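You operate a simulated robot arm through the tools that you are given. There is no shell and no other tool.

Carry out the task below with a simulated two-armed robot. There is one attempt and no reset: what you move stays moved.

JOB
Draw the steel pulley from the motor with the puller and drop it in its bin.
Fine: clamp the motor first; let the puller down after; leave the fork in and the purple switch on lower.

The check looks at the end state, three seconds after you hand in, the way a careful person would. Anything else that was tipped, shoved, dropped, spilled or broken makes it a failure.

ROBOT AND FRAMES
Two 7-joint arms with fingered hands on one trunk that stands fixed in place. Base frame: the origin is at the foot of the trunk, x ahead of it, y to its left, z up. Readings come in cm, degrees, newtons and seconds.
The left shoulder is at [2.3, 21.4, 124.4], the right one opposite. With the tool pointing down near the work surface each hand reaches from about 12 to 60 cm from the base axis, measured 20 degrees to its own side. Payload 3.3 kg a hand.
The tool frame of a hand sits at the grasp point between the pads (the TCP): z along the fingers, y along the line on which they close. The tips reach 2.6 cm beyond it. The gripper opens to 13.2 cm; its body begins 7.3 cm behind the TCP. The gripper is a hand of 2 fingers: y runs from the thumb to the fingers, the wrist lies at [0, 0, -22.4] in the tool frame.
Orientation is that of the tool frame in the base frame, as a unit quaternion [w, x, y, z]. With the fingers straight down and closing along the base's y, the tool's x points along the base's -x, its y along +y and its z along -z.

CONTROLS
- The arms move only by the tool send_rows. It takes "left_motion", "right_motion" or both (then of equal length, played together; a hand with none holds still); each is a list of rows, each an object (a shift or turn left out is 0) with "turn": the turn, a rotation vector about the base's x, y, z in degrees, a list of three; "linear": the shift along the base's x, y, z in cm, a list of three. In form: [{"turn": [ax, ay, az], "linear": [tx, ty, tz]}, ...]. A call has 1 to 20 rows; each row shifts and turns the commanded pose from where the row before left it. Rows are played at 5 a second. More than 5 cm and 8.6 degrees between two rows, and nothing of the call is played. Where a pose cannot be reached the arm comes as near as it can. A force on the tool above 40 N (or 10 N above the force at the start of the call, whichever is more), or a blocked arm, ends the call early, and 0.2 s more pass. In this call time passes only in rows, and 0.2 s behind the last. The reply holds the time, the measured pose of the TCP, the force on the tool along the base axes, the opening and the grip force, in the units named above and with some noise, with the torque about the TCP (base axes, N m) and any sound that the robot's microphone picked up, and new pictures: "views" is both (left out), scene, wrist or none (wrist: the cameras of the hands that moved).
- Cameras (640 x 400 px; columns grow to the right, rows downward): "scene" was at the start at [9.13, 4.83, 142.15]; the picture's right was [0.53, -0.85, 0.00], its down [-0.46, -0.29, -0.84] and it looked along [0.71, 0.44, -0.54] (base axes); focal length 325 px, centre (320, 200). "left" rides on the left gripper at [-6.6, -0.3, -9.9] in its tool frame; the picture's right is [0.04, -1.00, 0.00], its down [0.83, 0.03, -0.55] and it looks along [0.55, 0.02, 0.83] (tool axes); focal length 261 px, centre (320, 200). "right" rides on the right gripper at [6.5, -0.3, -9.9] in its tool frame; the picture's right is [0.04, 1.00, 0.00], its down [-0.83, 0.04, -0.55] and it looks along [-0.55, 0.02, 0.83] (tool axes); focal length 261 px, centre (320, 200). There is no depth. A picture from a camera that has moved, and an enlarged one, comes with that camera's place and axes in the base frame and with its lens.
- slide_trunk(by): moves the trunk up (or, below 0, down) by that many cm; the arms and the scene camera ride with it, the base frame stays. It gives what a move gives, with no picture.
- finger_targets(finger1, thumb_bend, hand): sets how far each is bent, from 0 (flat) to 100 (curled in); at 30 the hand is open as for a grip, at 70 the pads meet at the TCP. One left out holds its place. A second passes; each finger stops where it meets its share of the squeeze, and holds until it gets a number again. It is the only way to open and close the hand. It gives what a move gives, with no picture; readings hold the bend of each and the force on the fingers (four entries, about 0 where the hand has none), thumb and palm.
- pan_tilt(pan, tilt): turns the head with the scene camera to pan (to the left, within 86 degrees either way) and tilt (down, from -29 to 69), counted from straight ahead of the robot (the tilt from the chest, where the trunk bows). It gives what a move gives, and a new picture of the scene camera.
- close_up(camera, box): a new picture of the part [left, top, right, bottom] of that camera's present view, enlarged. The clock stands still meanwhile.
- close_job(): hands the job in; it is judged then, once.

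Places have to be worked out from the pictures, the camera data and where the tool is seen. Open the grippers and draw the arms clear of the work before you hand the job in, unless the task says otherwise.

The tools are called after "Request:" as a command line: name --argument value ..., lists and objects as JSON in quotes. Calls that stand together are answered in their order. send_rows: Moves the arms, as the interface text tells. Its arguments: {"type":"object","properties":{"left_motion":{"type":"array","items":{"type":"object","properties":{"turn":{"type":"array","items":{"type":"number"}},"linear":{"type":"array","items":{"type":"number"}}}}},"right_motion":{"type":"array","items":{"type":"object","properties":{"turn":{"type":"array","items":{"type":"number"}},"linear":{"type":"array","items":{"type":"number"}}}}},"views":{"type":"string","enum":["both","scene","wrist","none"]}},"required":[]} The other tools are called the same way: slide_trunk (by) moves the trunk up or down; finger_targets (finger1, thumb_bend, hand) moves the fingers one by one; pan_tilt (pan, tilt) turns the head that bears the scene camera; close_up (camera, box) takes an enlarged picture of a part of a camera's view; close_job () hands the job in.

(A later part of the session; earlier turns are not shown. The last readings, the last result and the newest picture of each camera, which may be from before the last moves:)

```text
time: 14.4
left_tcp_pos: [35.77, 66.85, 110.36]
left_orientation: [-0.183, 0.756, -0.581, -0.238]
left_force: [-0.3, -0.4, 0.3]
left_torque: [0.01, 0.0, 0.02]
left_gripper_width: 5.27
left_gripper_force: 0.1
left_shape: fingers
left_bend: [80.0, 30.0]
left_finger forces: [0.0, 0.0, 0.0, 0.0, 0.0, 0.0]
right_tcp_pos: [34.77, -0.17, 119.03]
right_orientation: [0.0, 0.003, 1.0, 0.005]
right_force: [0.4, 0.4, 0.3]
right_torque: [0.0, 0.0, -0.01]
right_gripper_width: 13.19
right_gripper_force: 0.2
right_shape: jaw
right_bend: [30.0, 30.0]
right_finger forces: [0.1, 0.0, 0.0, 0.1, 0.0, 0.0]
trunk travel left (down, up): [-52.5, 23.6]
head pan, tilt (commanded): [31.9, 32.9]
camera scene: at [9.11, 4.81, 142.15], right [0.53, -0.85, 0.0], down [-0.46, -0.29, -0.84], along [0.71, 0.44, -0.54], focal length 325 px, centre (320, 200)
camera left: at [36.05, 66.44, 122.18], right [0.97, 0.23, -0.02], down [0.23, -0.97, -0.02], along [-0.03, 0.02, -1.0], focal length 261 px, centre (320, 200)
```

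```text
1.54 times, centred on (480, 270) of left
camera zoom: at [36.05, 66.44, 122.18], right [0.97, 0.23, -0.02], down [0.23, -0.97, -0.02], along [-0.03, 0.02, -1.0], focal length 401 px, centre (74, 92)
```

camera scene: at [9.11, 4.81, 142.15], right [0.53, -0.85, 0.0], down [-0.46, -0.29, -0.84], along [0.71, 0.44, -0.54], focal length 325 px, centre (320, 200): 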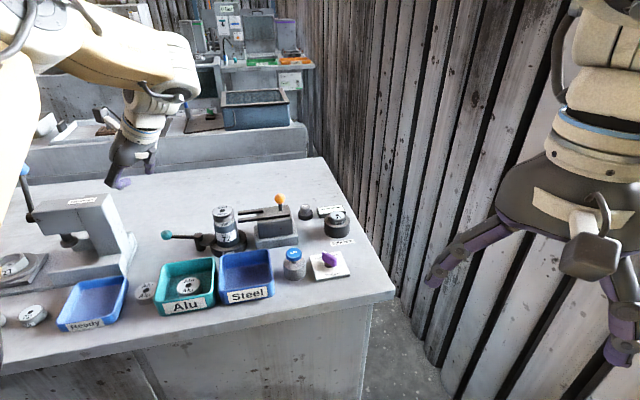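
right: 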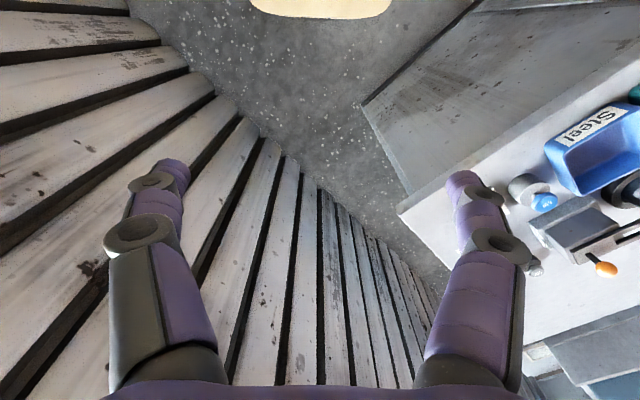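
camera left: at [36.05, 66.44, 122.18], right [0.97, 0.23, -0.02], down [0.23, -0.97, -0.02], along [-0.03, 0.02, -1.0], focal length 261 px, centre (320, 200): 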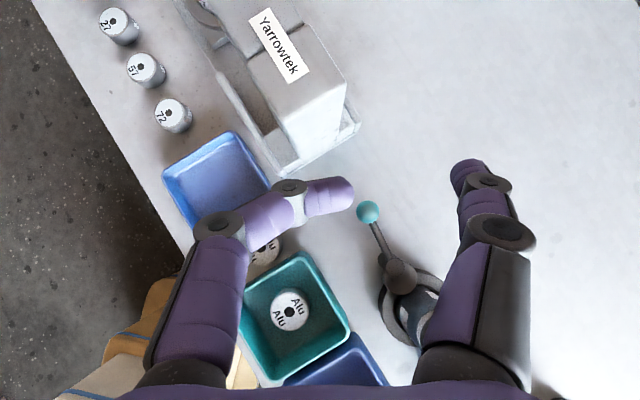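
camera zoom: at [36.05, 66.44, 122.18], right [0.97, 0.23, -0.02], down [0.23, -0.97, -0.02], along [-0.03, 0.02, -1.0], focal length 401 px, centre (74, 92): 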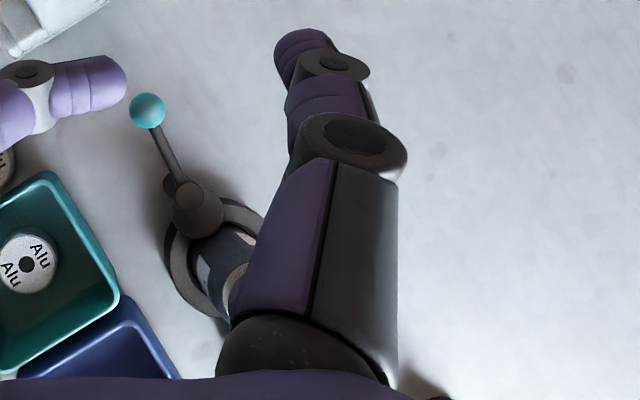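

The clamp stays put with the cam against the motor. Next is the fork: I open both fingers halfway and carry the hand high over to the orange knob near [59.5, 47.4, 100.5], turning back to azimuth 35°.

Request:
finger_targets --hand "left" --thumb_bend 45 --finger1 45

Request:
send_rows --left_motion '[{"linear": [2.2, -1.9, 0.5], "turn": [0, 0, -7]}, {"linear": [2.2, -1.9, 0.5], "turn": [0, 0, -7]}, {"linear": [2.2, -1.9, 0.5], "turn": [0, 0, -7]}, {"linear": [2.2, -1.9, 0.5], "turn": [0, 0, -7]}, {"linear": [2.2, -1.9, 0.5], "turn": [0, 0, -7]}, {"linear": [2.2, -1.9, 0], "turn": [0, 0, -7]}, {"linear": [2.2, -1.9, 0], "turn": [0, 0, -7]}, {"linear": [2.2, -1.9, 0], "turn": [0, 0, -7]}, {"linear": [2.2, -1.9, 0], "turn": [0, 0, -7]}, {"linear": [2.2, -1.9, 0], "turn": [0, 0, -7]}]' --views "both"

```text
time: 15.4
left_tcp_pos: [35.75, 66.72, 110.23]
left_orientation: [-0.183, 0.757, -0.581, -0.239]
left_force: [0.7, -0.8, -0.4]
left_torque: [-0.04, 0.02, 0.01]
left_gripper_width: 8.34
left_gripper_force: 0.1
left_shape: fingers
left_bend: [45.0, 45.0]
left_finger forces: [0.0, 0.0, 0.0, 0.0, 0.0, 0.0]
right_tcp_pos: [34.71, -0.16, 119.05]
right_orientation: [0.0, 0.004, 1.0, 0.005]
right_force: [-0.4, 0.2, -0.2]
right_torque: [-0.01, -0.07, 0.05]
right_gripper_width: 13.19
right_gripper_force: 0.1
right_shape: jaw
right_bend: [30.0, 30.0]
right_finger forces: [0.1, 0.0, 0.0, 0.1, 0.1, 0.0]
trunk travel left (down, up): [-52.5, 23.6]
head pan, tilt (commanded): [31.9, 32.9]
```

```text
time: 17.6
left_tcp_pos: [58.08, 47.38, 112.82]
left_orientation: [0.287, -0.286, 0.91, 0.09]
left_force: [0.8, -0.3, -0.6]
left_torque: [-0.01, -0.01, -0.01]
left_gripper_width: 8.37
left_gripper_force: 0.0
left_shape: fingers
left_bend: [45.0, 45.0]
left_finger forces: [0.0, 0.0, 0.0, 0.0, 0.0, 0.0]
right_tcp_pos: [34.71, -0.15, 119.03]
right_orientation: [0.0, 0.004, 1.0, 0.004]
right_force: [-0.6, -0.2, -0.6]
right_torque: [-0.02, -0.03, 0.01]
right_gripper_width: 13.17
right_gripper_force: 0.1
right_shape: jaw
right_bend: [30.0, 30.0]
right_finger forces: [0.0, 0.1, 0.1, 0.1, 0.1, 0.0]
trunk travel left (down, up): [-52.5, 23.6]
head pan, tilt (commanded): [31.9, 32.9]
camera scene: at [9.17, 4.83, 142.14], right [0.53, -0.85, 0.0], down [-0.46, -0.29, -0.84], along [0.71, 0.44, -0.54], focal length 325 px, centre (320, 200)
camera left: at [57.99, 46.91, 124.73], right [0.54, -0.84, -0.02], down [-0.84, -0.54, -0.02], along [0.01, 0.03, -1.0], focal length 261 px, centre (320, 200)
```

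scene: 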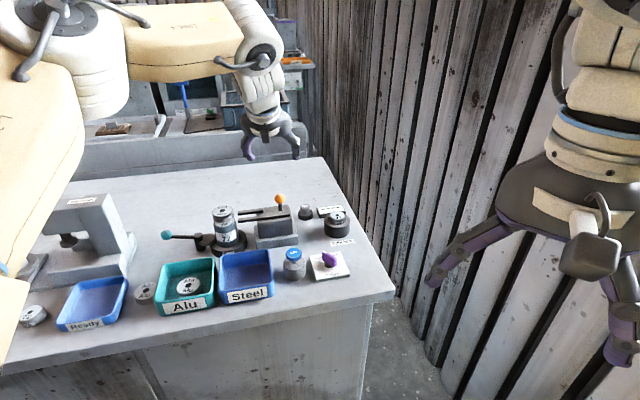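
left: 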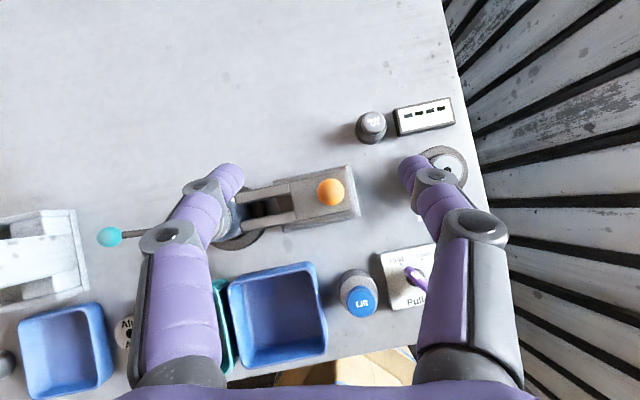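

The orange knob reads [59.4, 47.3, 100.5] from here, agreeing with before. I lower over it with the fingers open to either side along the slide direction.

Request:
send_rows --left_motion '[{"linear": [1.3, -0.1, -3]}, {"linear": [0, 0, -4]}, {"linear": [0, 0, -3]}, {"linear": [0, 0, -1.8]}]' --views "both"

```text
time: 18.6
left_tcp_pos: [58.6, 47.35, 101.3]
left_orientation: [0.288, -0.287, 0.909, 0.089]
left_force: [0.2, 0.3, -0.1]
left_torque: [0.0, -0.01, -0.01]
left_gripper_width: 8.33
left_gripper_force: 0.0
left_shape: fingers
left_bend: [45.0, 45.0]
left_finger forces: [0.1, 0.1, 0.1, 0.0, 0.0, 0.0]
left hand out of reach, approached as far as the arm can: row 4
right_tcp_pos: [34.76, -0.26, 119.15]
right_orientation: [0.001, 0.003, 1.0, 0.005]
right_force: [0.1, 0.4, -0.3]
right_torque: [-0.01, -0.01, 0.02]
right_gripper_width: 13.21
right_gripper_force: 0.0
right_shape: jaw
right_bend: [30.0, 30.0]
right_finger forces: [0.0, 0.1, 0.0, 0.0, 0.1, 0.1]
trunk travel left (down, up): [-52.5, 23.6]
head pan, tilt (commanded): [31.9, 32.9]
camera scene: at [9.1, 4.83, 142.15], right [0.53, -0.85, 0.0], down [-0.46, -0.29, -0.84], along [0.71, 0.44, -0.54], focal length 325 px, centre (320, 200)
camera left: at [58.38, 46.82, 113.08], right [0.54, -0.84, -0.02], down [-0.84, -0.54, -0.03], along [0.01, 0.03, -1.0], focal length 261 px, centre (320, 200)
```

scene: 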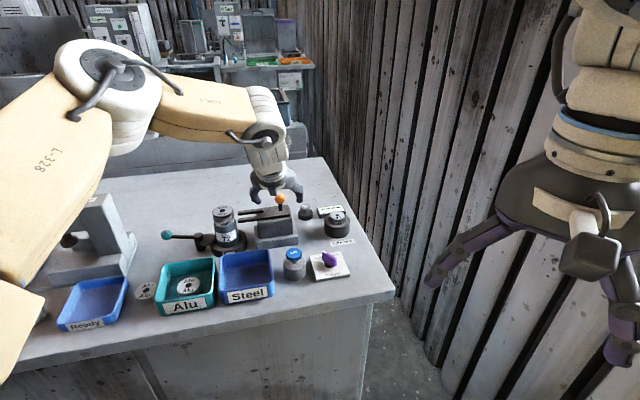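
left: 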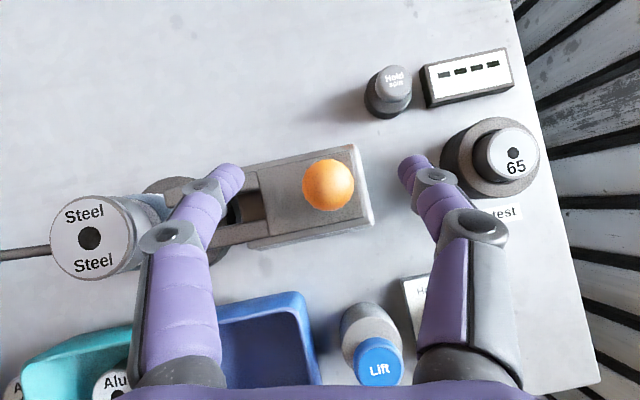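

The ball lies between the pads about 1 cm beyond the TCP, good for a grip. I close both fingers on the knob.

Request:
finger_targets --hand "left" --thumb_bend 68 --finger1 68

Request:
close_up --camera "left" --box '[0, 100, 480, 400]'

```text
time: 19.6
left_tcp_pos: [58.69, 47.29, 101.07]
left_orientation: [0.287, -0.288, 0.909, 0.09]
left_force: [-0.3, -0.1, -2.8]
left_torque: [0.03, 0.04, 0.01]
left_gripper_width: 1.92
left_gripper_force: 4.1
left_shape: fingers
left_bend: [65.0, 66.0]
left_finger forces: [3.1, 0.0, 0.1, 0.0, 4.5, 0.1]
right_tcp_pos: [34.71, -0.14, 119.17]
right_orientation: [0.0, 0.003, 1.0, 0.005]
right_force: [-0.1, -0.4, 0.2]
right_torque: [0.02, 0.01, -0.01]
right_gripper_width: 13.19
right_gripper_force: 0.1
right_shape: jaw
right_bend: [30.0, 30.0]
right_finger forces: [0.0, 0.0, 0.0, 0.0, 0.0, 0.0]
trunk travel left (down, up): [-52.5, 23.6]
head pan, tilt (commanded): [31.9, 32.9]
```

```text
1.33 times, centred on (240, 250) of left
camera zoom: at [58.43, 46.84, 113.04], right [0.54, -0.84, -0.02], down [-0.84, -0.54, -0.02], along [0.01, 0.03, -1.0], focal length 348 px, centre (427, 133)
```

zoom: 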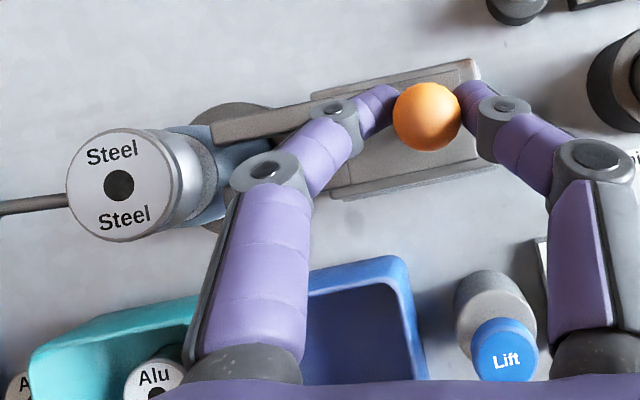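

The knob is held with about 4 N. I slide it along the rail toward the motor in small steps.

Request:
send_rows --left_motion '[{"linear": [-0.5, 0.5, 0]}, {"linear": [-0.7, 0.7, 0]}, {"linear": [-0.7, 0.7, 0]}, {"linear": [-0.7, 0.7, 0]}]' --views "both"

```text
time: 20.6
left_tcp_pos: [56.09, 50.02, 101.16]
left_orientation: [0.286, -0.287, 0.91, 0.09]
left_force: [0.4, 0.2, -3.1]
left_torque: [0.0, 0.02, 0.04]
left_gripper_width: 1.89
left_gripper_force: 3.0
left_shape: fingers
left_bend: [64.0, 66.0]
left_finger forces: [3.4, 0.0, 0.0, 0.0, 4.2, 0.0]
right_tcp_pos: [34.71, -0.18, 119.01]
right_orientation: [0.0, 0.004, 1.0, 0.004]
right_force: [-0.5, 0.7, 0.5]
right_torque: [0.03, -0.01, 0.02]
right_gripper_width: 13.2
right_gripper_force: 0.0
right_shape: jaw
right_bend: [30.0, 30.0]
right_finger forces: [0.1, 0.0, 0.1, 0.1, 0.1, 0.0]
trunk travel left (down, up): [-52.5, 23.6]
head pan, tilt (commanded): [31.9, 32.9]
camera scene: at [9.15, 4.87, 142.14], right [0.53, -0.85, 0.0], down [-0.46, -0.29, -0.84], along [0.71, 0.44, -0.54], focal length 325 px, centre (320, 200)
camera left: at [55.88, 49.43, 113.04], right [0.55, -0.84, -0.02], down [-0.84, -0.55, -0.02], along [0.01, 0.03, -1.0], focal length 261 px, centre (320, 200)
```

scene: 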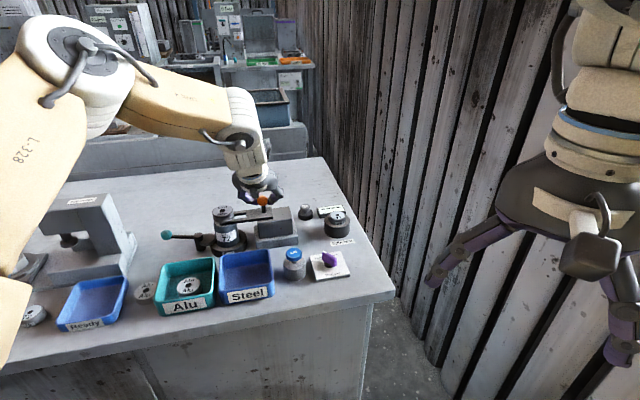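
left: 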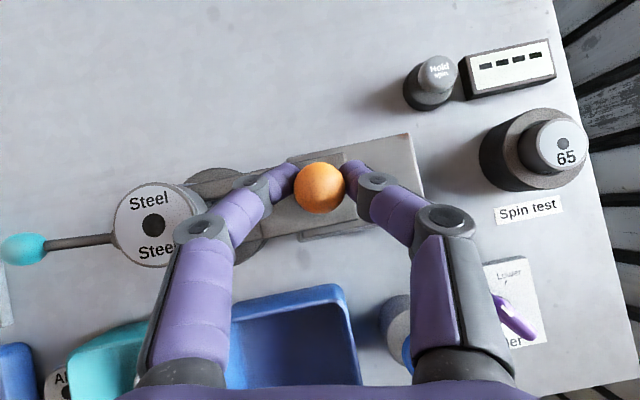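

The fork follows the hand freely, 3.7 cm so far. I look at the fork tips and the gap under the pulley before going on.

Request:
close_up --camera "scene" --box '[195, 185, 305, 255]'

Request:
close_up --camera "left" --box '[80, 130, 280, 280]'

```text
5.71 times, centred on (250, 220) of scene
camera zoom: at [9.15, 4.87, 142.14], right [0.53, -0.85, 0.0], down [-0.46, -0.29, -0.84], along [0.71, 0.44, -0.54], focal length 1856 px, centre (720, 86)
```

zoom: 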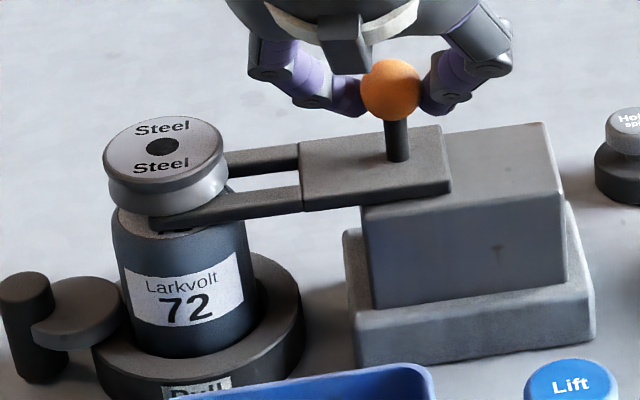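

```text
2.67 times, centred on (180, 205) of left
camera zoom: at [55.88, 49.43, 113.04], right [0.55, -0.84, -0.02], down [-0.84, -0.55, -0.02], along [0.01, 0.03, -1.0], focal length 695 px, centre (693, 187)
```

zoom: 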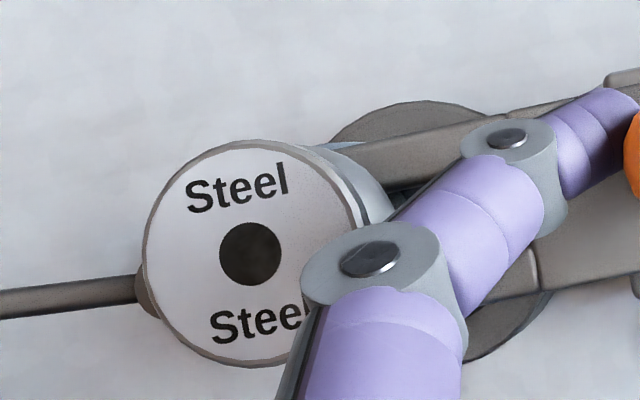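

The prongs are sliding in neatly between pulley and motor. I continue until the slider's stop.

Request:
send_rows --left_motion '[{"linear": [-0.7, 0.7, 0]}, {"linear": [-0.7, 0.7, 0]}]' --views "wrist"

Request:
close_up --camera "scene" --box '[195, 185, 305, 255]'

```text
time: 21.2
left_tcp_pos: [54.74, 51.17, 101.34]
left_orientation: [0.288, -0.286, 0.91, 0.089]
left_force: [8.8, -8.7, -2.2]
left_torque: [-0.07, -0.11, -0.07]
left_gripper_width: 2.14
left_gripper_force: 6.3
left_shape: fingers
left_bend: [67.0, 63.0]
left_finger forces: [0.3, 0.0, 0.1, 0.0, 11.6, 0.0]
right_tcp_pos: [35.03, -0.25, 119.0]
right_orientation: [0.0, 0.004, 1.0, 0.005]
right_force: [0.3, 0.4, 0.6]
right_torque: [0.02, -0.03, -0.01]
right_gripper_width: 13.17
right_gripper_force: 0.0
right_shape: jaw
right_bend: [30.0, 30.0]
right_finger forces: [0.0, 0.0, 0.0, 0.0, 0.0, 0.0]
trunk travel left (down, up): [-52.5, 23.6]
head pan, tilt (commanded): [31.9, 32.9]
camera left: at [54.65, 50.64, 113.17], right [0.54, -0.84, -0.02], down [-0.84, -0.54, -0.03], along [0.01, 0.03, -1.0], focal length 261 px, centre (320, 200)
```

left: 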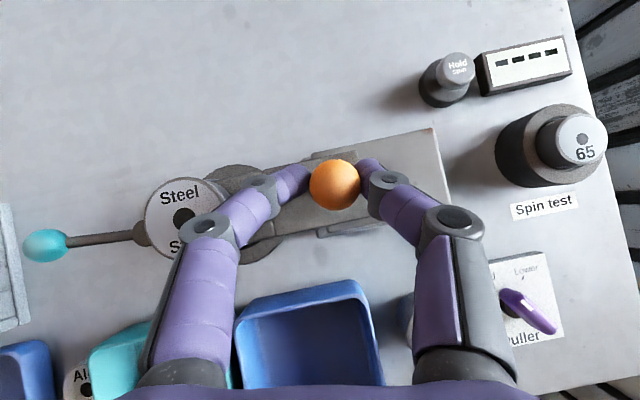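

```text
5.71 times, centred on (250, 220) of scene
camera zoom: at [9.32, 4.67, 142.14], right [0.53, -0.85, 0.0], down [-0.46, -0.29, -0.84], along [0.71, 0.44, -0.54], focal length 1856 px, centre (720, 86)
```

zoom: 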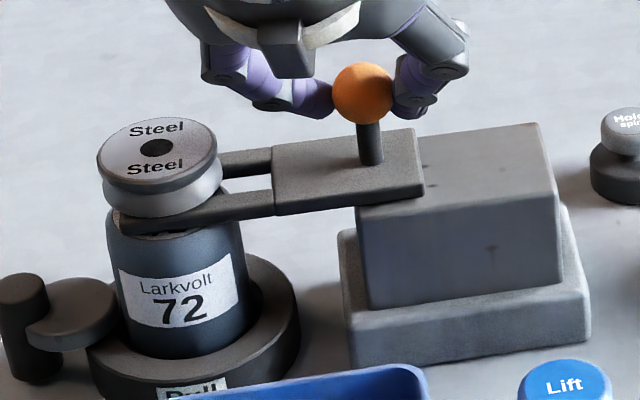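

The thumb meets 12 N and the fork no longer moves, with the prongs past the shaft under the pulley: it is fully in. I release mainly with the thumb (motor side finger stays tucked) and rise.

Request:
finger_targets --hand "left" --thumb_bend 48 --finger1 61

Request:
send_rows --left_motion '[{"linear": [0, 0, 2]}, {"linear": [0, 0, 3]}, {"linear": [0, 0, 4]}, {"linear": [0, 0, 4]}]' --views "both"

Request:
close_up --camera "scene" --box '[195, 185, 355, 285]'

```text
time: 22.2
left_tcp_pos: [54.53, 51.54, 101.14]
left_orientation: [0.287, -0.287, 0.91, 0.09]
left_force: [-0.1, 0.0, 0.4]
left_torque: [0.02, 0.01, -0.03]
left_gripper_width: 5.08
left_gripper_force: 0.0
left_shape: fingers
left_bend: [61.0, 48.0]
left_finger forces: [0.0, 0.0, 0.1, 0.0, 0.0, 0.0]
right_tcp_pos: [34.66, -0.28, 119.09]
right_orientation: [0.0, 0.003, 1.0, 0.004]
right_force: [0.7, -0.7, -0.5]
right_torque: [0.01, 0.02, 0.0]
right_gripper_width: 13.19
right_gripper_force: 0.2
right_shape: jaw
right_bend: [30.0, 30.0]
right_finger forces: [0.0, 0.0, 0.1, 0.0, 0.0, 0.1]
trunk travel left (down, up): [-52.5, 23.6]
head pan, tilt (commanded): [31.9, 32.9]
```

```text
time: 23.2
left_tcp_pos: [54.37, 51.31, 113.85]
left_orientation: [0.286, -0.287, 0.91, 0.09]
left_force: [0.3, 0.7, 0.4]
left_torque: [0.01, 0.0, 0.0]
left_gripper_width: 5.1
left_gripper_force: 0.1
left_shape: fingers
left_bend: [61.0, 48.0]
left_finger forces: [0.0, 0.0, 0.0, 0.0, 0.1, 0.0]
right_tcp_pos: [34.78, -0.2, 119.08]
right_orientation: [0.0, 0.004, 1.0, 0.005]
right_force: [0.5, 0.1, -0.4]
right_torque: [0.01, -0.01, -0.01]
right_gripper_width: 13.22
right_gripper_force: 0.0
right_shape: jaw
right_bend: [30.0, 30.0]
right_finger forces: [0.1, 0.1, 0.0, 0.0, 0.1, 0.1]
trunk travel left (down, up): [-52.5, 23.6]
head pan, tilt (commanded): [31.9, 32.9]
camera scene: at [9.13, 4.8, 142.15], right [0.53, -0.85, 0.0], down [-0.46, -0.29, -0.84], along [0.71, 0.44, -0.54], focal length 325 px, centre (320, 200)
camera left: at [54.29, 50.76, 125.71], right [0.55, -0.84, -0.02], down [-0.84, -0.55, -0.02], along [0.01, 0.03, -1.0], focal length 261 px, centre (320, 200)
```

scene: 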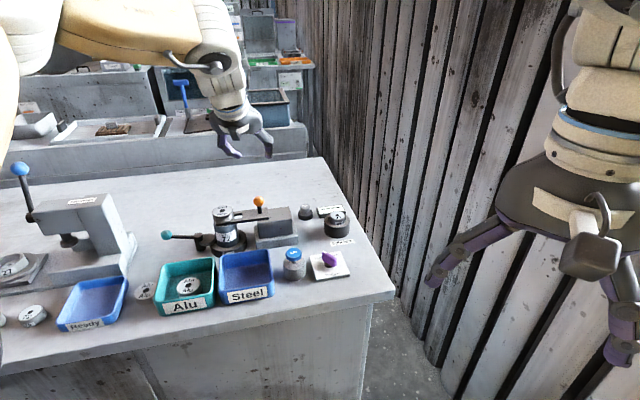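
left: 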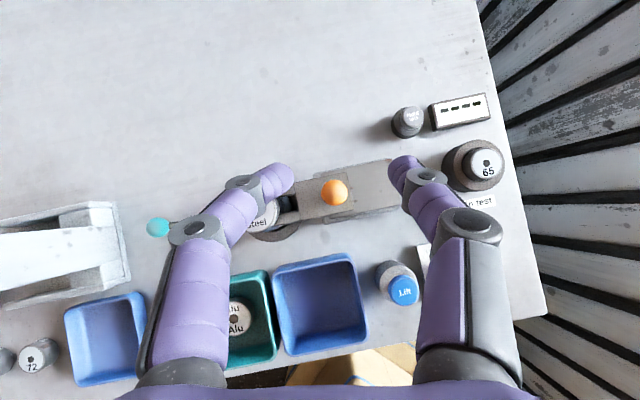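

```text
4.00 times, centred on (275, 235) of scene
camera zoom: at [9.13, 4.8, 142.15], right [0.53, -0.85, 0.0], down [-0.46, -0.29, -0.84], along [0.71, 0.44, -0.54], focal length 1299 px, centre (500, 60)
```

zoom: 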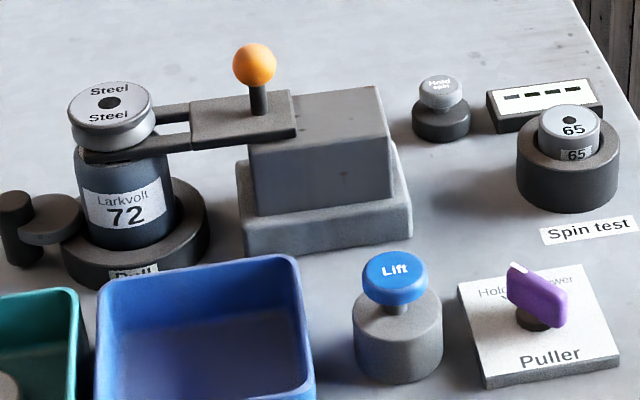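

The fork sits in and nothing else moved. Next the Lift button at about [50.8, 37.4, 94.5]: I close the fingers to a blunt tip and travel above it.

Request:
finger_targets --hand "left" --thumb_bend 70 --finger1 70

Request:
send_rows --left_motion '[{"linear": [-1.2, -3.6, 0], "turn": [0, 0, -7.5]}, {"linear": [-1.2, -3.6, 0], "turn": [0, 0, -7.5]}, {"linear": [-1.3, -3.6, -2]}, {"linear": [-1.3, -3.6, -3]}, {"linear": [0, 0, -4]}]' --views "both"

```text
time: 24.2
left_tcp_pos: [54.59, 51.39, 113.9]
left_orientation: [0.287, -0.288, 0.909, 0.091]
left_force: [1.0, -0.3, -0.7]
left_torque: [0.03, -0.03, -0.02]
left_gripper_width: 0.22
left_gripper_force: 0.1
left_shape: fingers
left_bend: [70.0, 70.0]
left_finger forces: [0.1, 0.0, 0.0, 0.0, 0.1, 0.0]
right_tcp_pos: [34.77, -0.16, 119.07]
right_orientation: [0.0, 0.004, 1.0, 0.005]
right_force: [0.5, 0.3, 0.2]
right_torque: [-0.02, -0.03, -0.01]
right_gripper_width: 13.16
right_gripper_force: 0.1
right_shape: jaw
right_bend: [30.0, 30.0]
right_finger forces: [0.0, 0.0, 0.0, 0.0, 0.0, 0.0]
trunk travel left (down, up): [-52.5, 23.6]
head pan, tilt (commanded): [31.9, 32.9]
```

```text
time: 25.4
left_tcp_pos: [49.5, 37.09, 104.97]
left_orientation: [0.297, -0.166, 0.939, 0.052]
left_force: [0.4, -0.4, -0.4]
left_torque: [0.02, -0.01, -0.02]
left_gripper_width: 0.22
left_gripper_force: 0.1
left_shape: fingers
left_bend: [70.0, 70.0]
left_finger forces: [0.0, 0.0, 0.0, 0.0, 0.1, 0.1]
right_tcp_pos: [34.79, -0.17, 119.11]
right_orientation: [-0.001, 0.003, 1.0, 0.003]
right_force: [0.5, 0.7, -0.3]
right_torque: [-0.01, 0.01, 0.01]
right_gripper_width: 13.17
right_gripper_force: 0.1
right_shape: jaw
right_bend: [30.0, 30.0]
right_finger forces: [0.1, 0.0, 0.1, 0.1, 0.1, 0.1]
trunk travel left (down, up): [-52.5, 23.6]
head pan, tilt (commanded): [31.9, 32.9]
camera scene: at [9.21, 4.9, 142.14], right [0.53, -0.85, 0.0], down [-0.46, -0.29, -0.84], along [0.71, 0.44, -0.54], focal length 325 px, centre (320, 200)
camera left: at [49.23, 36.59, 116.68], right [0.31, -0.95, -0.02], down [-0.95, -0.31, -0.02], along [0.02, 0.03, -1.0], focal length 261 px, centre (320, 200)
```

scene: 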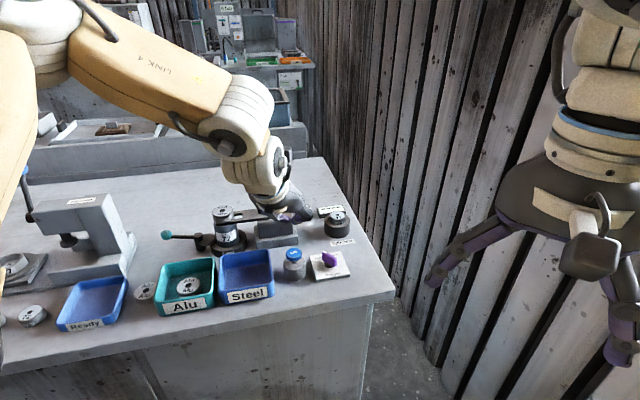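
left: 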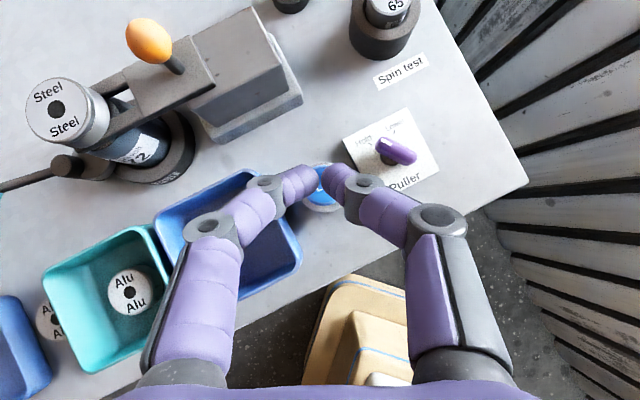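

The closed tips hang right over the Lift button. I lower in steps until contact.

Request:
send_rows --left_motion '[{"linear": [0, -0.1, -3]}, {"linear": [0, 0, -3]}, {"linear": [0, 0, -0.8]}]' --views "both"

Request:
close_up --camera "scene" --box '[235, 185, 395, 305]'

```text
time: 26.2
left_tcp_pos: [49.49, 36.78, 98.13]
left_orientation: [0.296, -0.167, 0.939, 0.053]
left_force: [0.5, 0.6, 0.1]
left_torque: [-0.01, 0.0, 0.01]
left_gripper_width: 0.21
left_gripper_force: 0.1
left_shape: fingers
left_bend: [70.0, 70.0]
left_finger forces: [0.0, 0.1, 0.1, 0.0, 0.0, 0.1]
right_tcp_pos: [34.83, -0.09, 119.08]
right_orientation: [0.0, 0.003, 1.0, 0.004]
right_force: [0.2, -0.6, 0.5]
right_torque: [-0.04, -0.03, 0.02]
right_gripper_width: 13.2
right_gripper_force: 0.0
right_shape: jaw
right_bend: [30.0, 30.0]
right_finger forces: [0.1, 0.0, 0.1, 0.0, 0.0, 0.1]
trunk travel left (down, up): [-52.5, 23.6]
head pan, tilt (commanded): [31.9, 32.9]
camera scene: at [9.15, 4.84, 142.15], right [0.53, -0.85, 0.0], down [-0.46, -0.29, -0.84], along [0.71, 0.44, -0.54], focal length 325 px, centre (320, 200)
camera left: at [49.31, 36.39, 109.97], right [0.31, -0.95, -0.02], down [-0.95, -0.31, -0.02], along [0.02, 0.03, -1.0], focal length 261 px, centre (320, 200)
```

scene: 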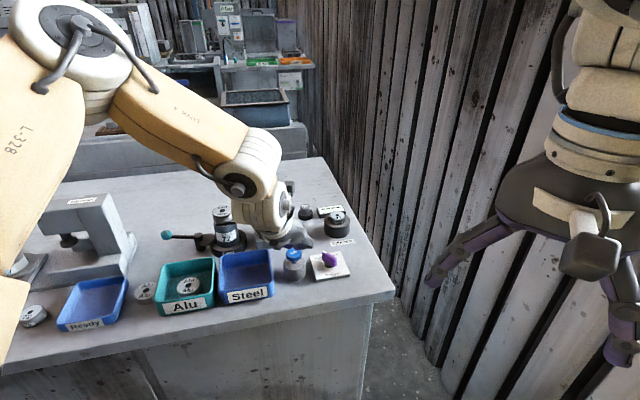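
left: 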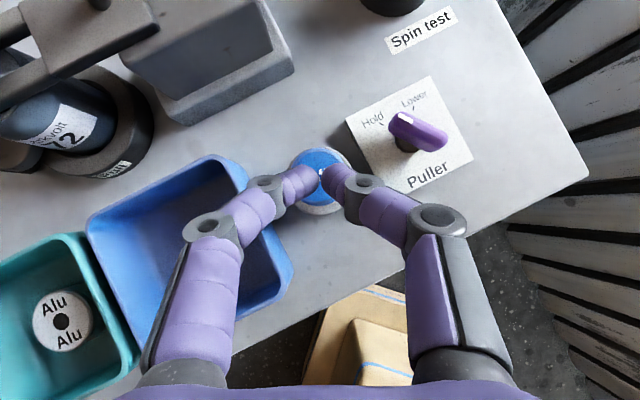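

```text
3.33 times, centred on (315, 245) of scene
camera zoom: at [9.15, 4.84, 142.15], right [0.53, -0.85, 0.0], down [-0.46, -0.29, -0.84], along [0.71, 0.44, -0.54], focal length 1083 px, centre (337, 50)
```

zoom: 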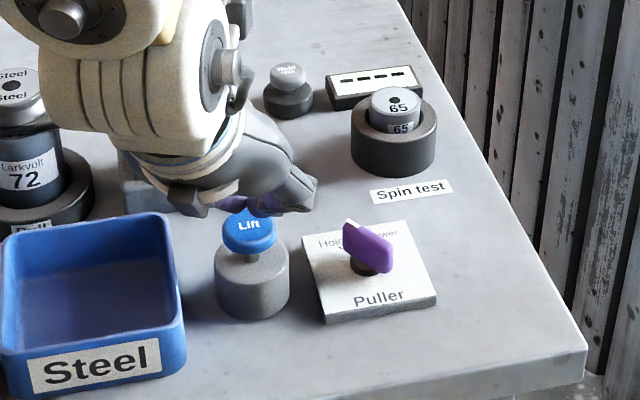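

The tips are just above the button, no contact yet. I enlarge the view of the switch to read its present position while here.

Request:
close_up --camera "left" --box '[330, 70, 490, 200]'

Request:
close_up --camera "left" --box '[270, 130, 370, 230]'

```text
3.08 times, centred on (410, 135) of left
camera zoom: at [49.31, 36.39, 109.97], right [0.31, -0.95, -0.02], down [-0.95, -0.31, -0.02], along [0.02, 0.03, -1.0], focal length 802 px, centre (43, 400)
```

zoom: 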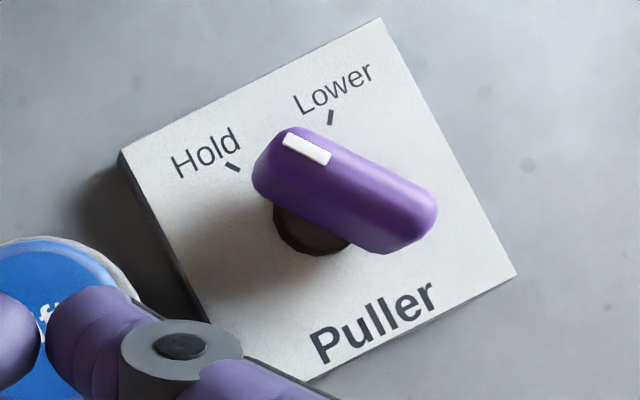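

```text
4.00 times, centred on (320, 180) of left
camera zoom: at [49.31, 36.39, 109.97], right [0.31, -0.95, -0.02], down [-0.95, -0.31, -0.02], along [0.02, 0.03, -1.0], focal length 1043 px, centre (320, 280)
```

zoom: 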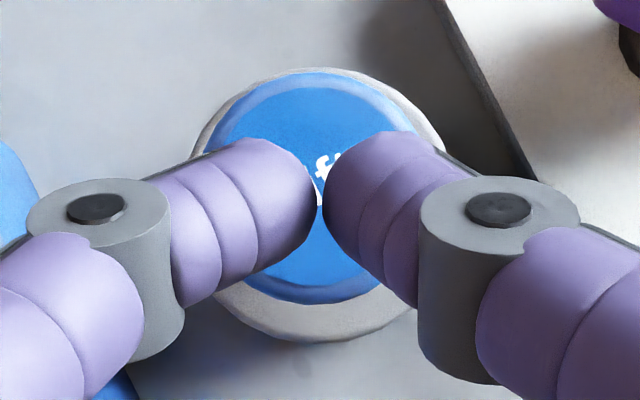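

The switch's white mark points to Hold, as wanted for the pull. I press down onto the Lift button gently.

Request:
send_rows --left_motion '[{"linear": [0, 0, -0.5]}, {"linear": [0, 0, -0.5]}, {"linear": [0, 0, -0.4]}]' --views "none"

Request:
close_up --camera "scene" --box '[195, 185, 355, 285]'

```text
time: 27.0
left_tcp_pos: [49.46, 36.89, 96.78]
left_orientation: [0.297, -0.167, 0.939, 0.053]
left_force: [-0.2, 0.5, 0.0]
left_torque: [-0.02, 0.02, 0.0]
left_gripper_width: 0.16
left_gripper_force: 0.0
left_shape: fingers
left_bend: [70.0, 70.0]
left_finger forces: [0.1, 0.0, 0.0, 0.1, 0.2, 0.1]
right_tcp_pos: [34.77, -0.12, 119.11]
right_orientation: [0.0, 0.004, 1.0, 0.004]
right_force: [-0.4, 0.2, 0.0]
right_torque: [0.0, -0.04, 0.0]
right_gripper_width: 13.19
right_gripper_force: 0.0
right_shape: jaw
right_bend: [30.0, 30.0]
right_finger forces: [0.1, 0.0, 0.1, 0.0, 0.1, 0.1]
trunk travel left (down, up): [-52.5, 23.6]
head pan, tilt (commanded): [31.9, 32.9]
```

```text
4.00 times, centred on (275, 235) of scene
camera zoom: at [9.14, 4.83, 142.15], right [0.53, -0.85, 0.0], down [-0.46, -0.29, -0.84], along [0.71, 0.44, -0.54], focal length 1299 px, centre (500, 60)
```

zoom: 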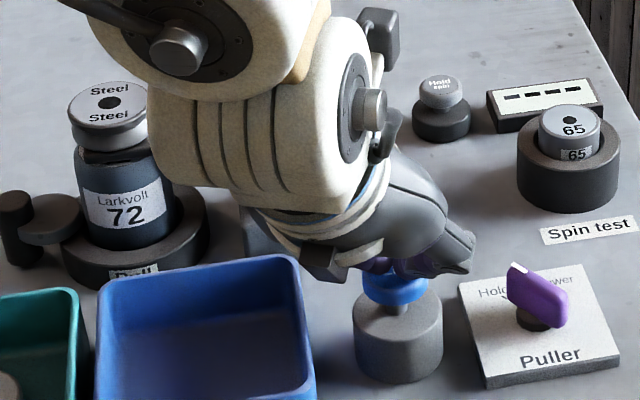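

No contact yet. I continue down in small steps.

Request:
send_rows --left_motion '[{"linear": [0, 0, -0.4]}, {"linear": [0, 0, -0.4]}, {"linear": [0, 0, -0.4]}]' --views "none"

Request:
close_up --camera "scene" --box '[195, 185, 355, 285]'

```text
time: 27.8
left_tcp_pos: [49.52, 36.91, 95.82]
left_orientation: [0.297, -0.166, 0.939, 0.052]
left_force: [-0.9, -0.9, 5.3]
left_torque: [-0.06, -0.05, -0.02]
left_gripper_width: 0.13
left_gripper_force: 2.5
left_shape: fingers
left_bend: [70.0, 70.0]
left_finger forces: [0.5, 0.0, 0.0, 0.1, 4.8, 0.1]
right_tcp_pos: [34.83, -0.18, 118.97]
right_orientation: [0.0, 0.004, 1.0, 0.005]
right_force: [-0.4, -0.7, 0.6]
right_torque: [0.01, 0.02, -0.03]
right_gripper_width: 13.23
right_gripper_force: 0.1
right_shape: jaw
right_bend: [30.0, 30.0]
right_finger forces: [0.0, 0.1, 0.1, 0.0, 0.1, 0.1]
trunk travel left (down, up): [-52.5, 23.6]
head pan, tilt (commanded): [31.9, 32.9]
heard: click
```

```text
4.00 times, centred on (275, 235) of scene
camera zoom: at [9.09, 4.77, 142.16], right [0.53, -0.85, 0.0], down [-0.46, -0.29, -0.84], along [0.71, 0.44, -0.54], focal length 1299 px, centre (500, 60)
```

zoom: 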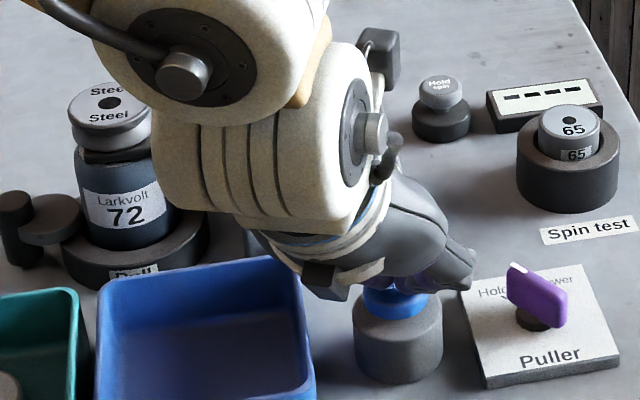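

A click was heard with 5 N on the button. I hold it pressed for a second and check whether the fork is rising.

Request:
send_rows --left_motion '[{"linear": [0, 0, 0]}, {"linear": [0, 0, 0]}, {"linear": [0, 0, 0]}, {"linear": [0, 0, 0]}]' --views "none"

Request:
close_up --camera "scene" --box '[195, 185, 355, 285]'

```text
time: 28.8
left_tcp_pos: [49.67, 36.88, 95.69]
left_orientation: [0.296, -0.166, 0.939, 0.053]
left_force: [1.3, -1.7, 5.1]
left_torque: [-0.04, -0.1, -0.02]
left_gripper_width: 0.16
left_gripper_force: 2.8
left_shape: fingers
left_bend: [70.0, 70.0]
left_finger forces: [0.0, 0.1, 0.0, 0.0, 5.5, 0.0]
right_tcp_pos: [34.76, -0.28, 119.12]
right_orientation: [0.0, 0.004, 1.0, 0.006]
right_force: [-0.4, -0.5, 0.3]
right_torque: [-0.01, -0.01, -0.04]
right_gripper_width: 13.18
right_gripper_force: 0.0
right_shape: jaw
right_bend: [30.0, 30.0]
right_finger forces: [0.0, 0.0, 0.1, 0.1, 0.0, 0.1]
trunk travel left (down, up): [-52.5, 23.6]
head pan, tilt (commanded): [31.9, 32.9]
```

```text
4.00 times, centred on (275, 235) of scene
camera zoom: at [9.1, 4.77, 142.15], right [0.53, -0.85, 0.0], down [-0.46, -0.29, -0.84], along [0.71, 0.44, -0.54], focal length 1299 px, centre (500, 60)
```

zoom: 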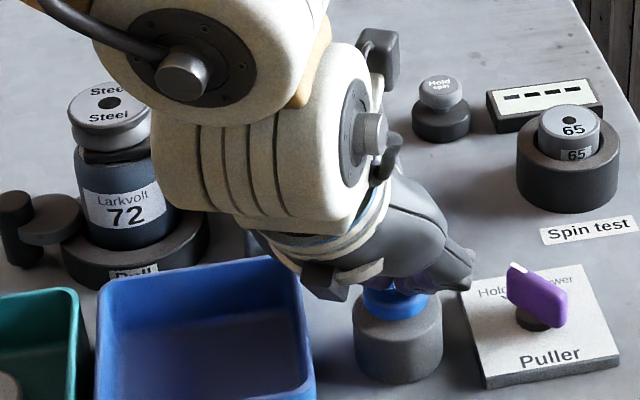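

Nothing has risen while holding. I release the button and look at the whole station again.

Request:
send_rows --left_motion '[{"linear": [0, 0, 1]}, {"linear": [0, 0, 2]}, {"linear": [0, 0, 3]}]' --views "both"

Request:
close_up --camera "scene" --box '[195, 185, 355, 285]'

Request:
close_up --camera "left" --box '[0, 0, 320, 200]'

```text
time: 29.6
left_tcp_pos: [49.29, 37.16, 101.93]
left_orientation: [0.295, -0.166, 0.94, 0.053]
left_force: [1.0, -0.5, 0.2]
left_torque: [0.0, 0.01, 0.02]
left_gripper_width: 0.16
left_gripper_force: 0.2
left_shape: fingers
left_bend: [70.0, 70.0]
left_finger forces: [0.0, 0.0, 0.0, 0.1, 0.0, 0.1]
right_tcp_pos: [34.78, -0.21, 119.06]
right_orientation: [0.001, 0.004, 1.0, 0.004]
right_force: [0.5, 0.1, 0.2]
right_torque: [0.01, -0.02, 0.01]
right_gripper_width: 13.2
right_gripper_force: 0.0
right_shape: jaw
right_bend: [30.0, 30.0]
right_finger forces: [0.1, 0.1, 0.1, 0.0, 0.1, 0.0]
trunk travel left (down, up): [-52.5, 23.6]
head pan, tilt (commanded): [31.9, 32.9]
camera scene: at [9.08, 4.8, 142.15], right [0.53, -0.85, 0.0], down [-0.46, -0.29, -0.84], along [0.71, 0.44, -0.54], focal length 325 px, centre (320, 200)
camera left: at [49.15, 36.63, 113.71], right [0.31, -0.95, -0.02], down [-0.95, -0.31, -0.02], along [0.02, 0.03, -1.0], focal length 261 px, centre (320, 200)
```

scene: 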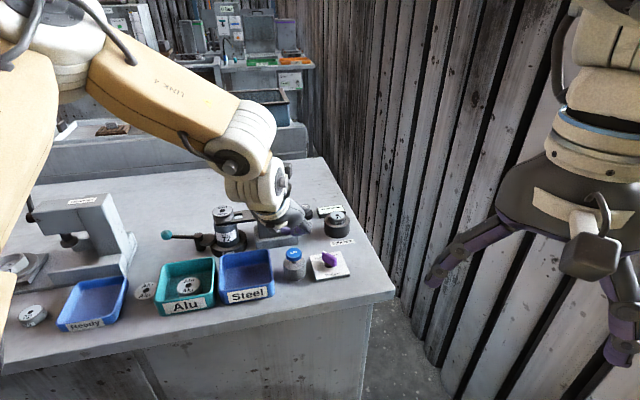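
left: 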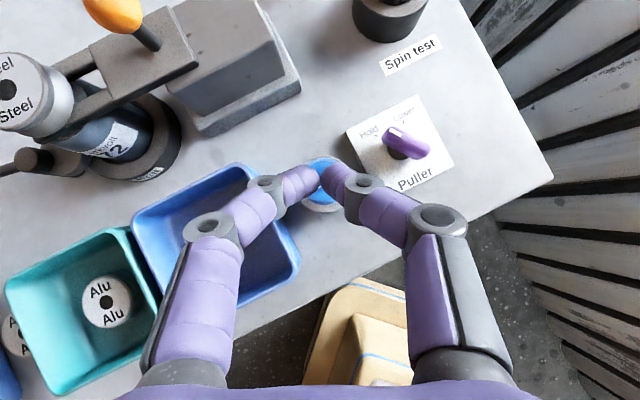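

```text
4.00 times, centred on (275, 235) of scene
camera zoom: at [9.08, 4.8, 142.15], right [0.53, -0.85, 0.0], down [-0.46, -0.29, -0.84], along [0.71, 0.44, -0.54], focal length 1299 px, centre (500, 60)
```

zoom: 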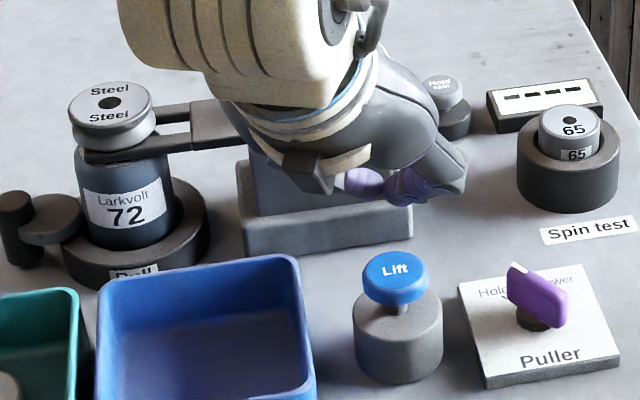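

```text
2.00 times, centred on (160, 100) of left
camera zoom: at [49.15, 36.63, 113.71], right [0.31, -0.95, -0.02], down [-0.95, -0.31, -0.02], along [0.02, 0.03, -1.0], focal length 521 px, centre (640, 400)
```

zoom: 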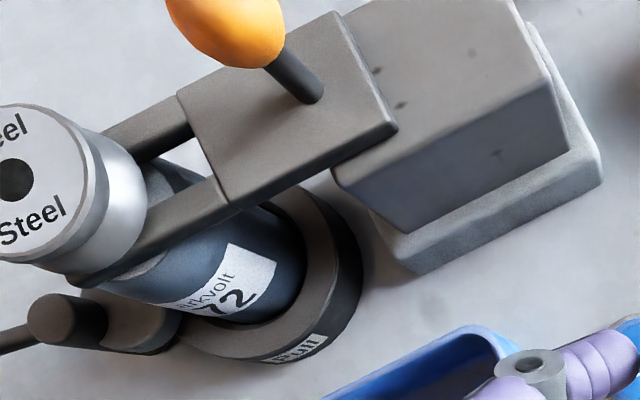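

The button came back up and I see no clear rise yet. I draw the hand off to the right side and up so the fork and knob can be compared with the earlier picture.

Request:
send_rows --left_motion '[{"linear": [-2, -2, 4]}, {"linear": [-3, -2, 3]}, {"linear": [-3, -2, 3]}]' --views "both"

Request:
close_up --camera "scene" --box '[195, 185, 355, 285]'

```text
time: 30.4
left_tcp_pos: [40.85, 30.41, 112.01]
left_orientation: [0.296, -0.166, 0.939, 0.052]
left_force: [0.4, -0.5, -0.6]
left_torque: [0.05, -0.04, 0.04]
left_gripper_width: 0.15
left_gripper_force: 0.1
left_shape: fingers
left_bend: [70.0, 70.0]
left_finger forces: [0.0, 0.0, 0.0, 0.1, 0.0, 0.0]
right_tcp_pos: [34.7, -0.19, 119.06]
right_orientation: [0.002, 0.004, 1.0, 0.006]
right_force: [0.3, 0.2, 0.4]
right_torque: [0.02, 0.01, 0.0]
right_gripper_width: 13.18
right_gripper_force: 0.1
right_shape: jaw
right_bend: [30.0, 30.0]
right_finger forces: [0.1, 0.0, 0.0, 0.1, 0.0, 0.0]
trunk travel left (down, up): [-52.5, 23.6]
head pan, tilt (commanded): [31.9, 32.9]
camera scene: at [9.03, 4.74, 142.16], right [0.53, -0.85, 0.0], down [-0.46, -0.29, -0.84], along [0.71, 0.44, -0.54], focal length 325 px, centre (320, 200)
camera left: at [40.72, 29.95, 123.81], right [0.31, -0.95, -0.02], down [-0.95, -0.31, -0.03], along [0.02, 0.03, -1.0], focal length 261 px, centre (320, 200)
```

scene: 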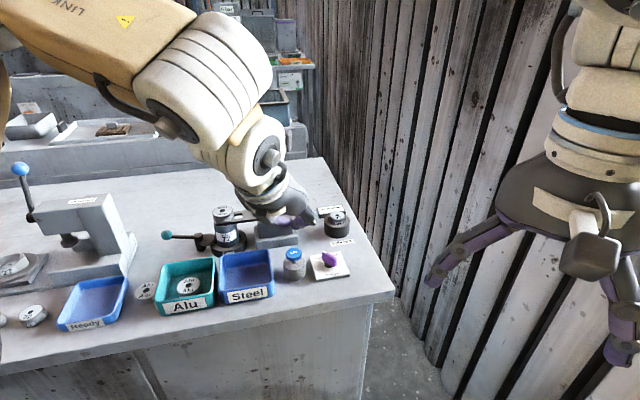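
left: 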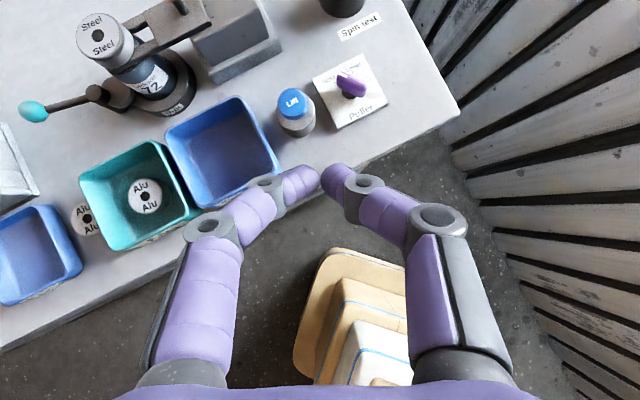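

```text
4.00 times, centred on (275, 235) of scene
camera zoom: at [9.03, 4.74, 142.16], right [0.53, -0.85, 0.0], down [-0.46, -0.29, -0.84], along [0.71, 0.44, -0.54], focal length 1299 px, centre (500, 60)
```

zoom: 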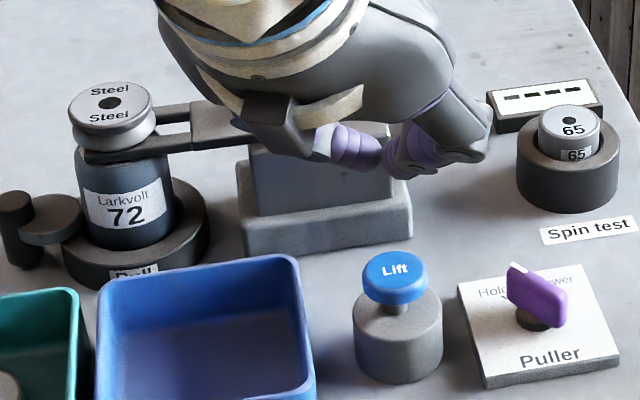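

Pulley and slider appear unchanged. I check the switch from this new angle before pressing again.

Request:
close_up --camera "left" --box '[270, 40, 400, 140]'

Request:
close_up --camera "left" --box '[10, 0, 290, 140]'

```text
4.00 times, centred on (335, 90) of left
camera zoom: at [40.72, 29.95, 123.81], right [0.31, -0.95, -0.02], down [-0.95, -0.31, -0.03], along [0.02, 0.03, -1.0], focal length 1043 px, centre (260, 640)
```

zoom: 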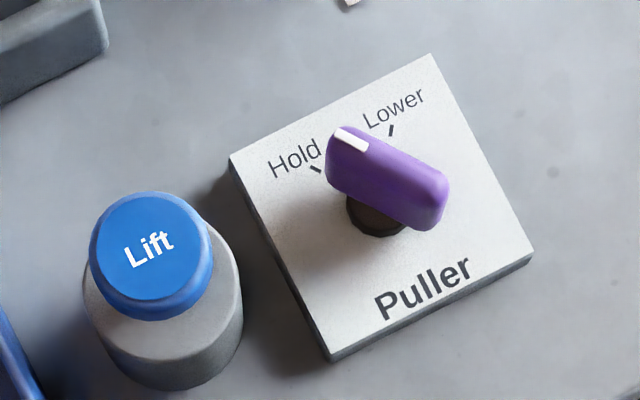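

```text
2.29 times, centred on (150, 70) of left
camera zoom: at [40.72, 29.95, 123.81], right [0.31, -0.95, -0.02], down [-0.95, -0.31, -0.03], along [0.02, 0.03, -1.0], focal length 596 px, centre (709, 497)
```

zoom: 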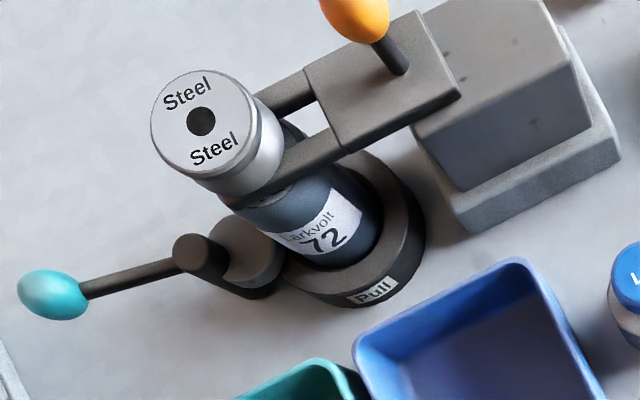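

The switch clearly stands on Hold and the fork is in under the pulley. I go back over the Lift button for a deeper press.

Request:
send_rows --left_motion '[{"linear": [3, 2, -2]}, {"linear": [3, 2, -3]}, {"linear": [2.5, 2.4, -3]}, {"linear": [0, 0, -3]}, {"linear": [0, 0, -3.2]}]' --views "wrist"

```text
time: 31.6
left_tcp_pos: [50.01, 37.52, 97.4]
left_orientation: [0.296, -0.166, 0.939, 0.052]
left_force: [0.7, -0.3, -0.2]
left_torque: [-0.01, 0.01, 0.02]
left_gripper_width: 0.14
left_gripper_force: 0.0
left_shape: fingers
left_bend: [70.0, 70.0]
left_finger forces: [0.0, 0.0, 0.0, 0.0, 0.0, 0.1]
right_tcp_pos: [34.86, -0.03, 119.12]
right_orientation: [0.001, 0.004, 1.0, 0.004]
right_force: [0.4, -1.1, 0.1]
right_torque: [-0.02, 0.02, 0.01]
right_gripper_width: 13.17
right_gripper_force: 0.1
right_shape: jaw
right_bend: [30.0, 30.0]
right_finger forces: [0.0, 0.0, 0.0, 0.1, 0.0, 0.0]
trunk travel left (down, up): [-52.5, 23.6]
head pan, tilt (commanded): [31.9, 32.9]
camera left: at [49.82, 37.02, 109.29], right [0.31, -0.95, -0.02], down [-0.95, -0.31, -0.02], along [0.02, 0.03, -1.0], focal length 261 px, centre (320, 200)
```

left: 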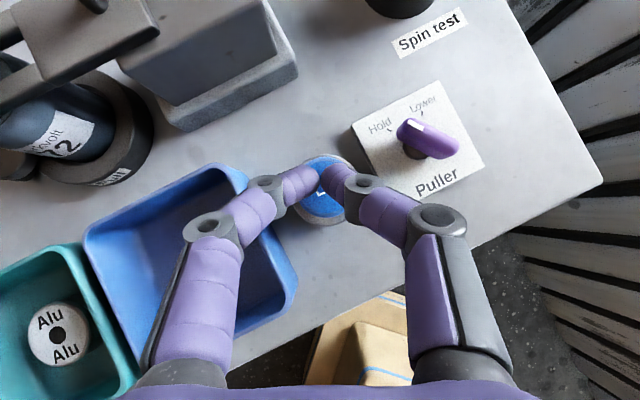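

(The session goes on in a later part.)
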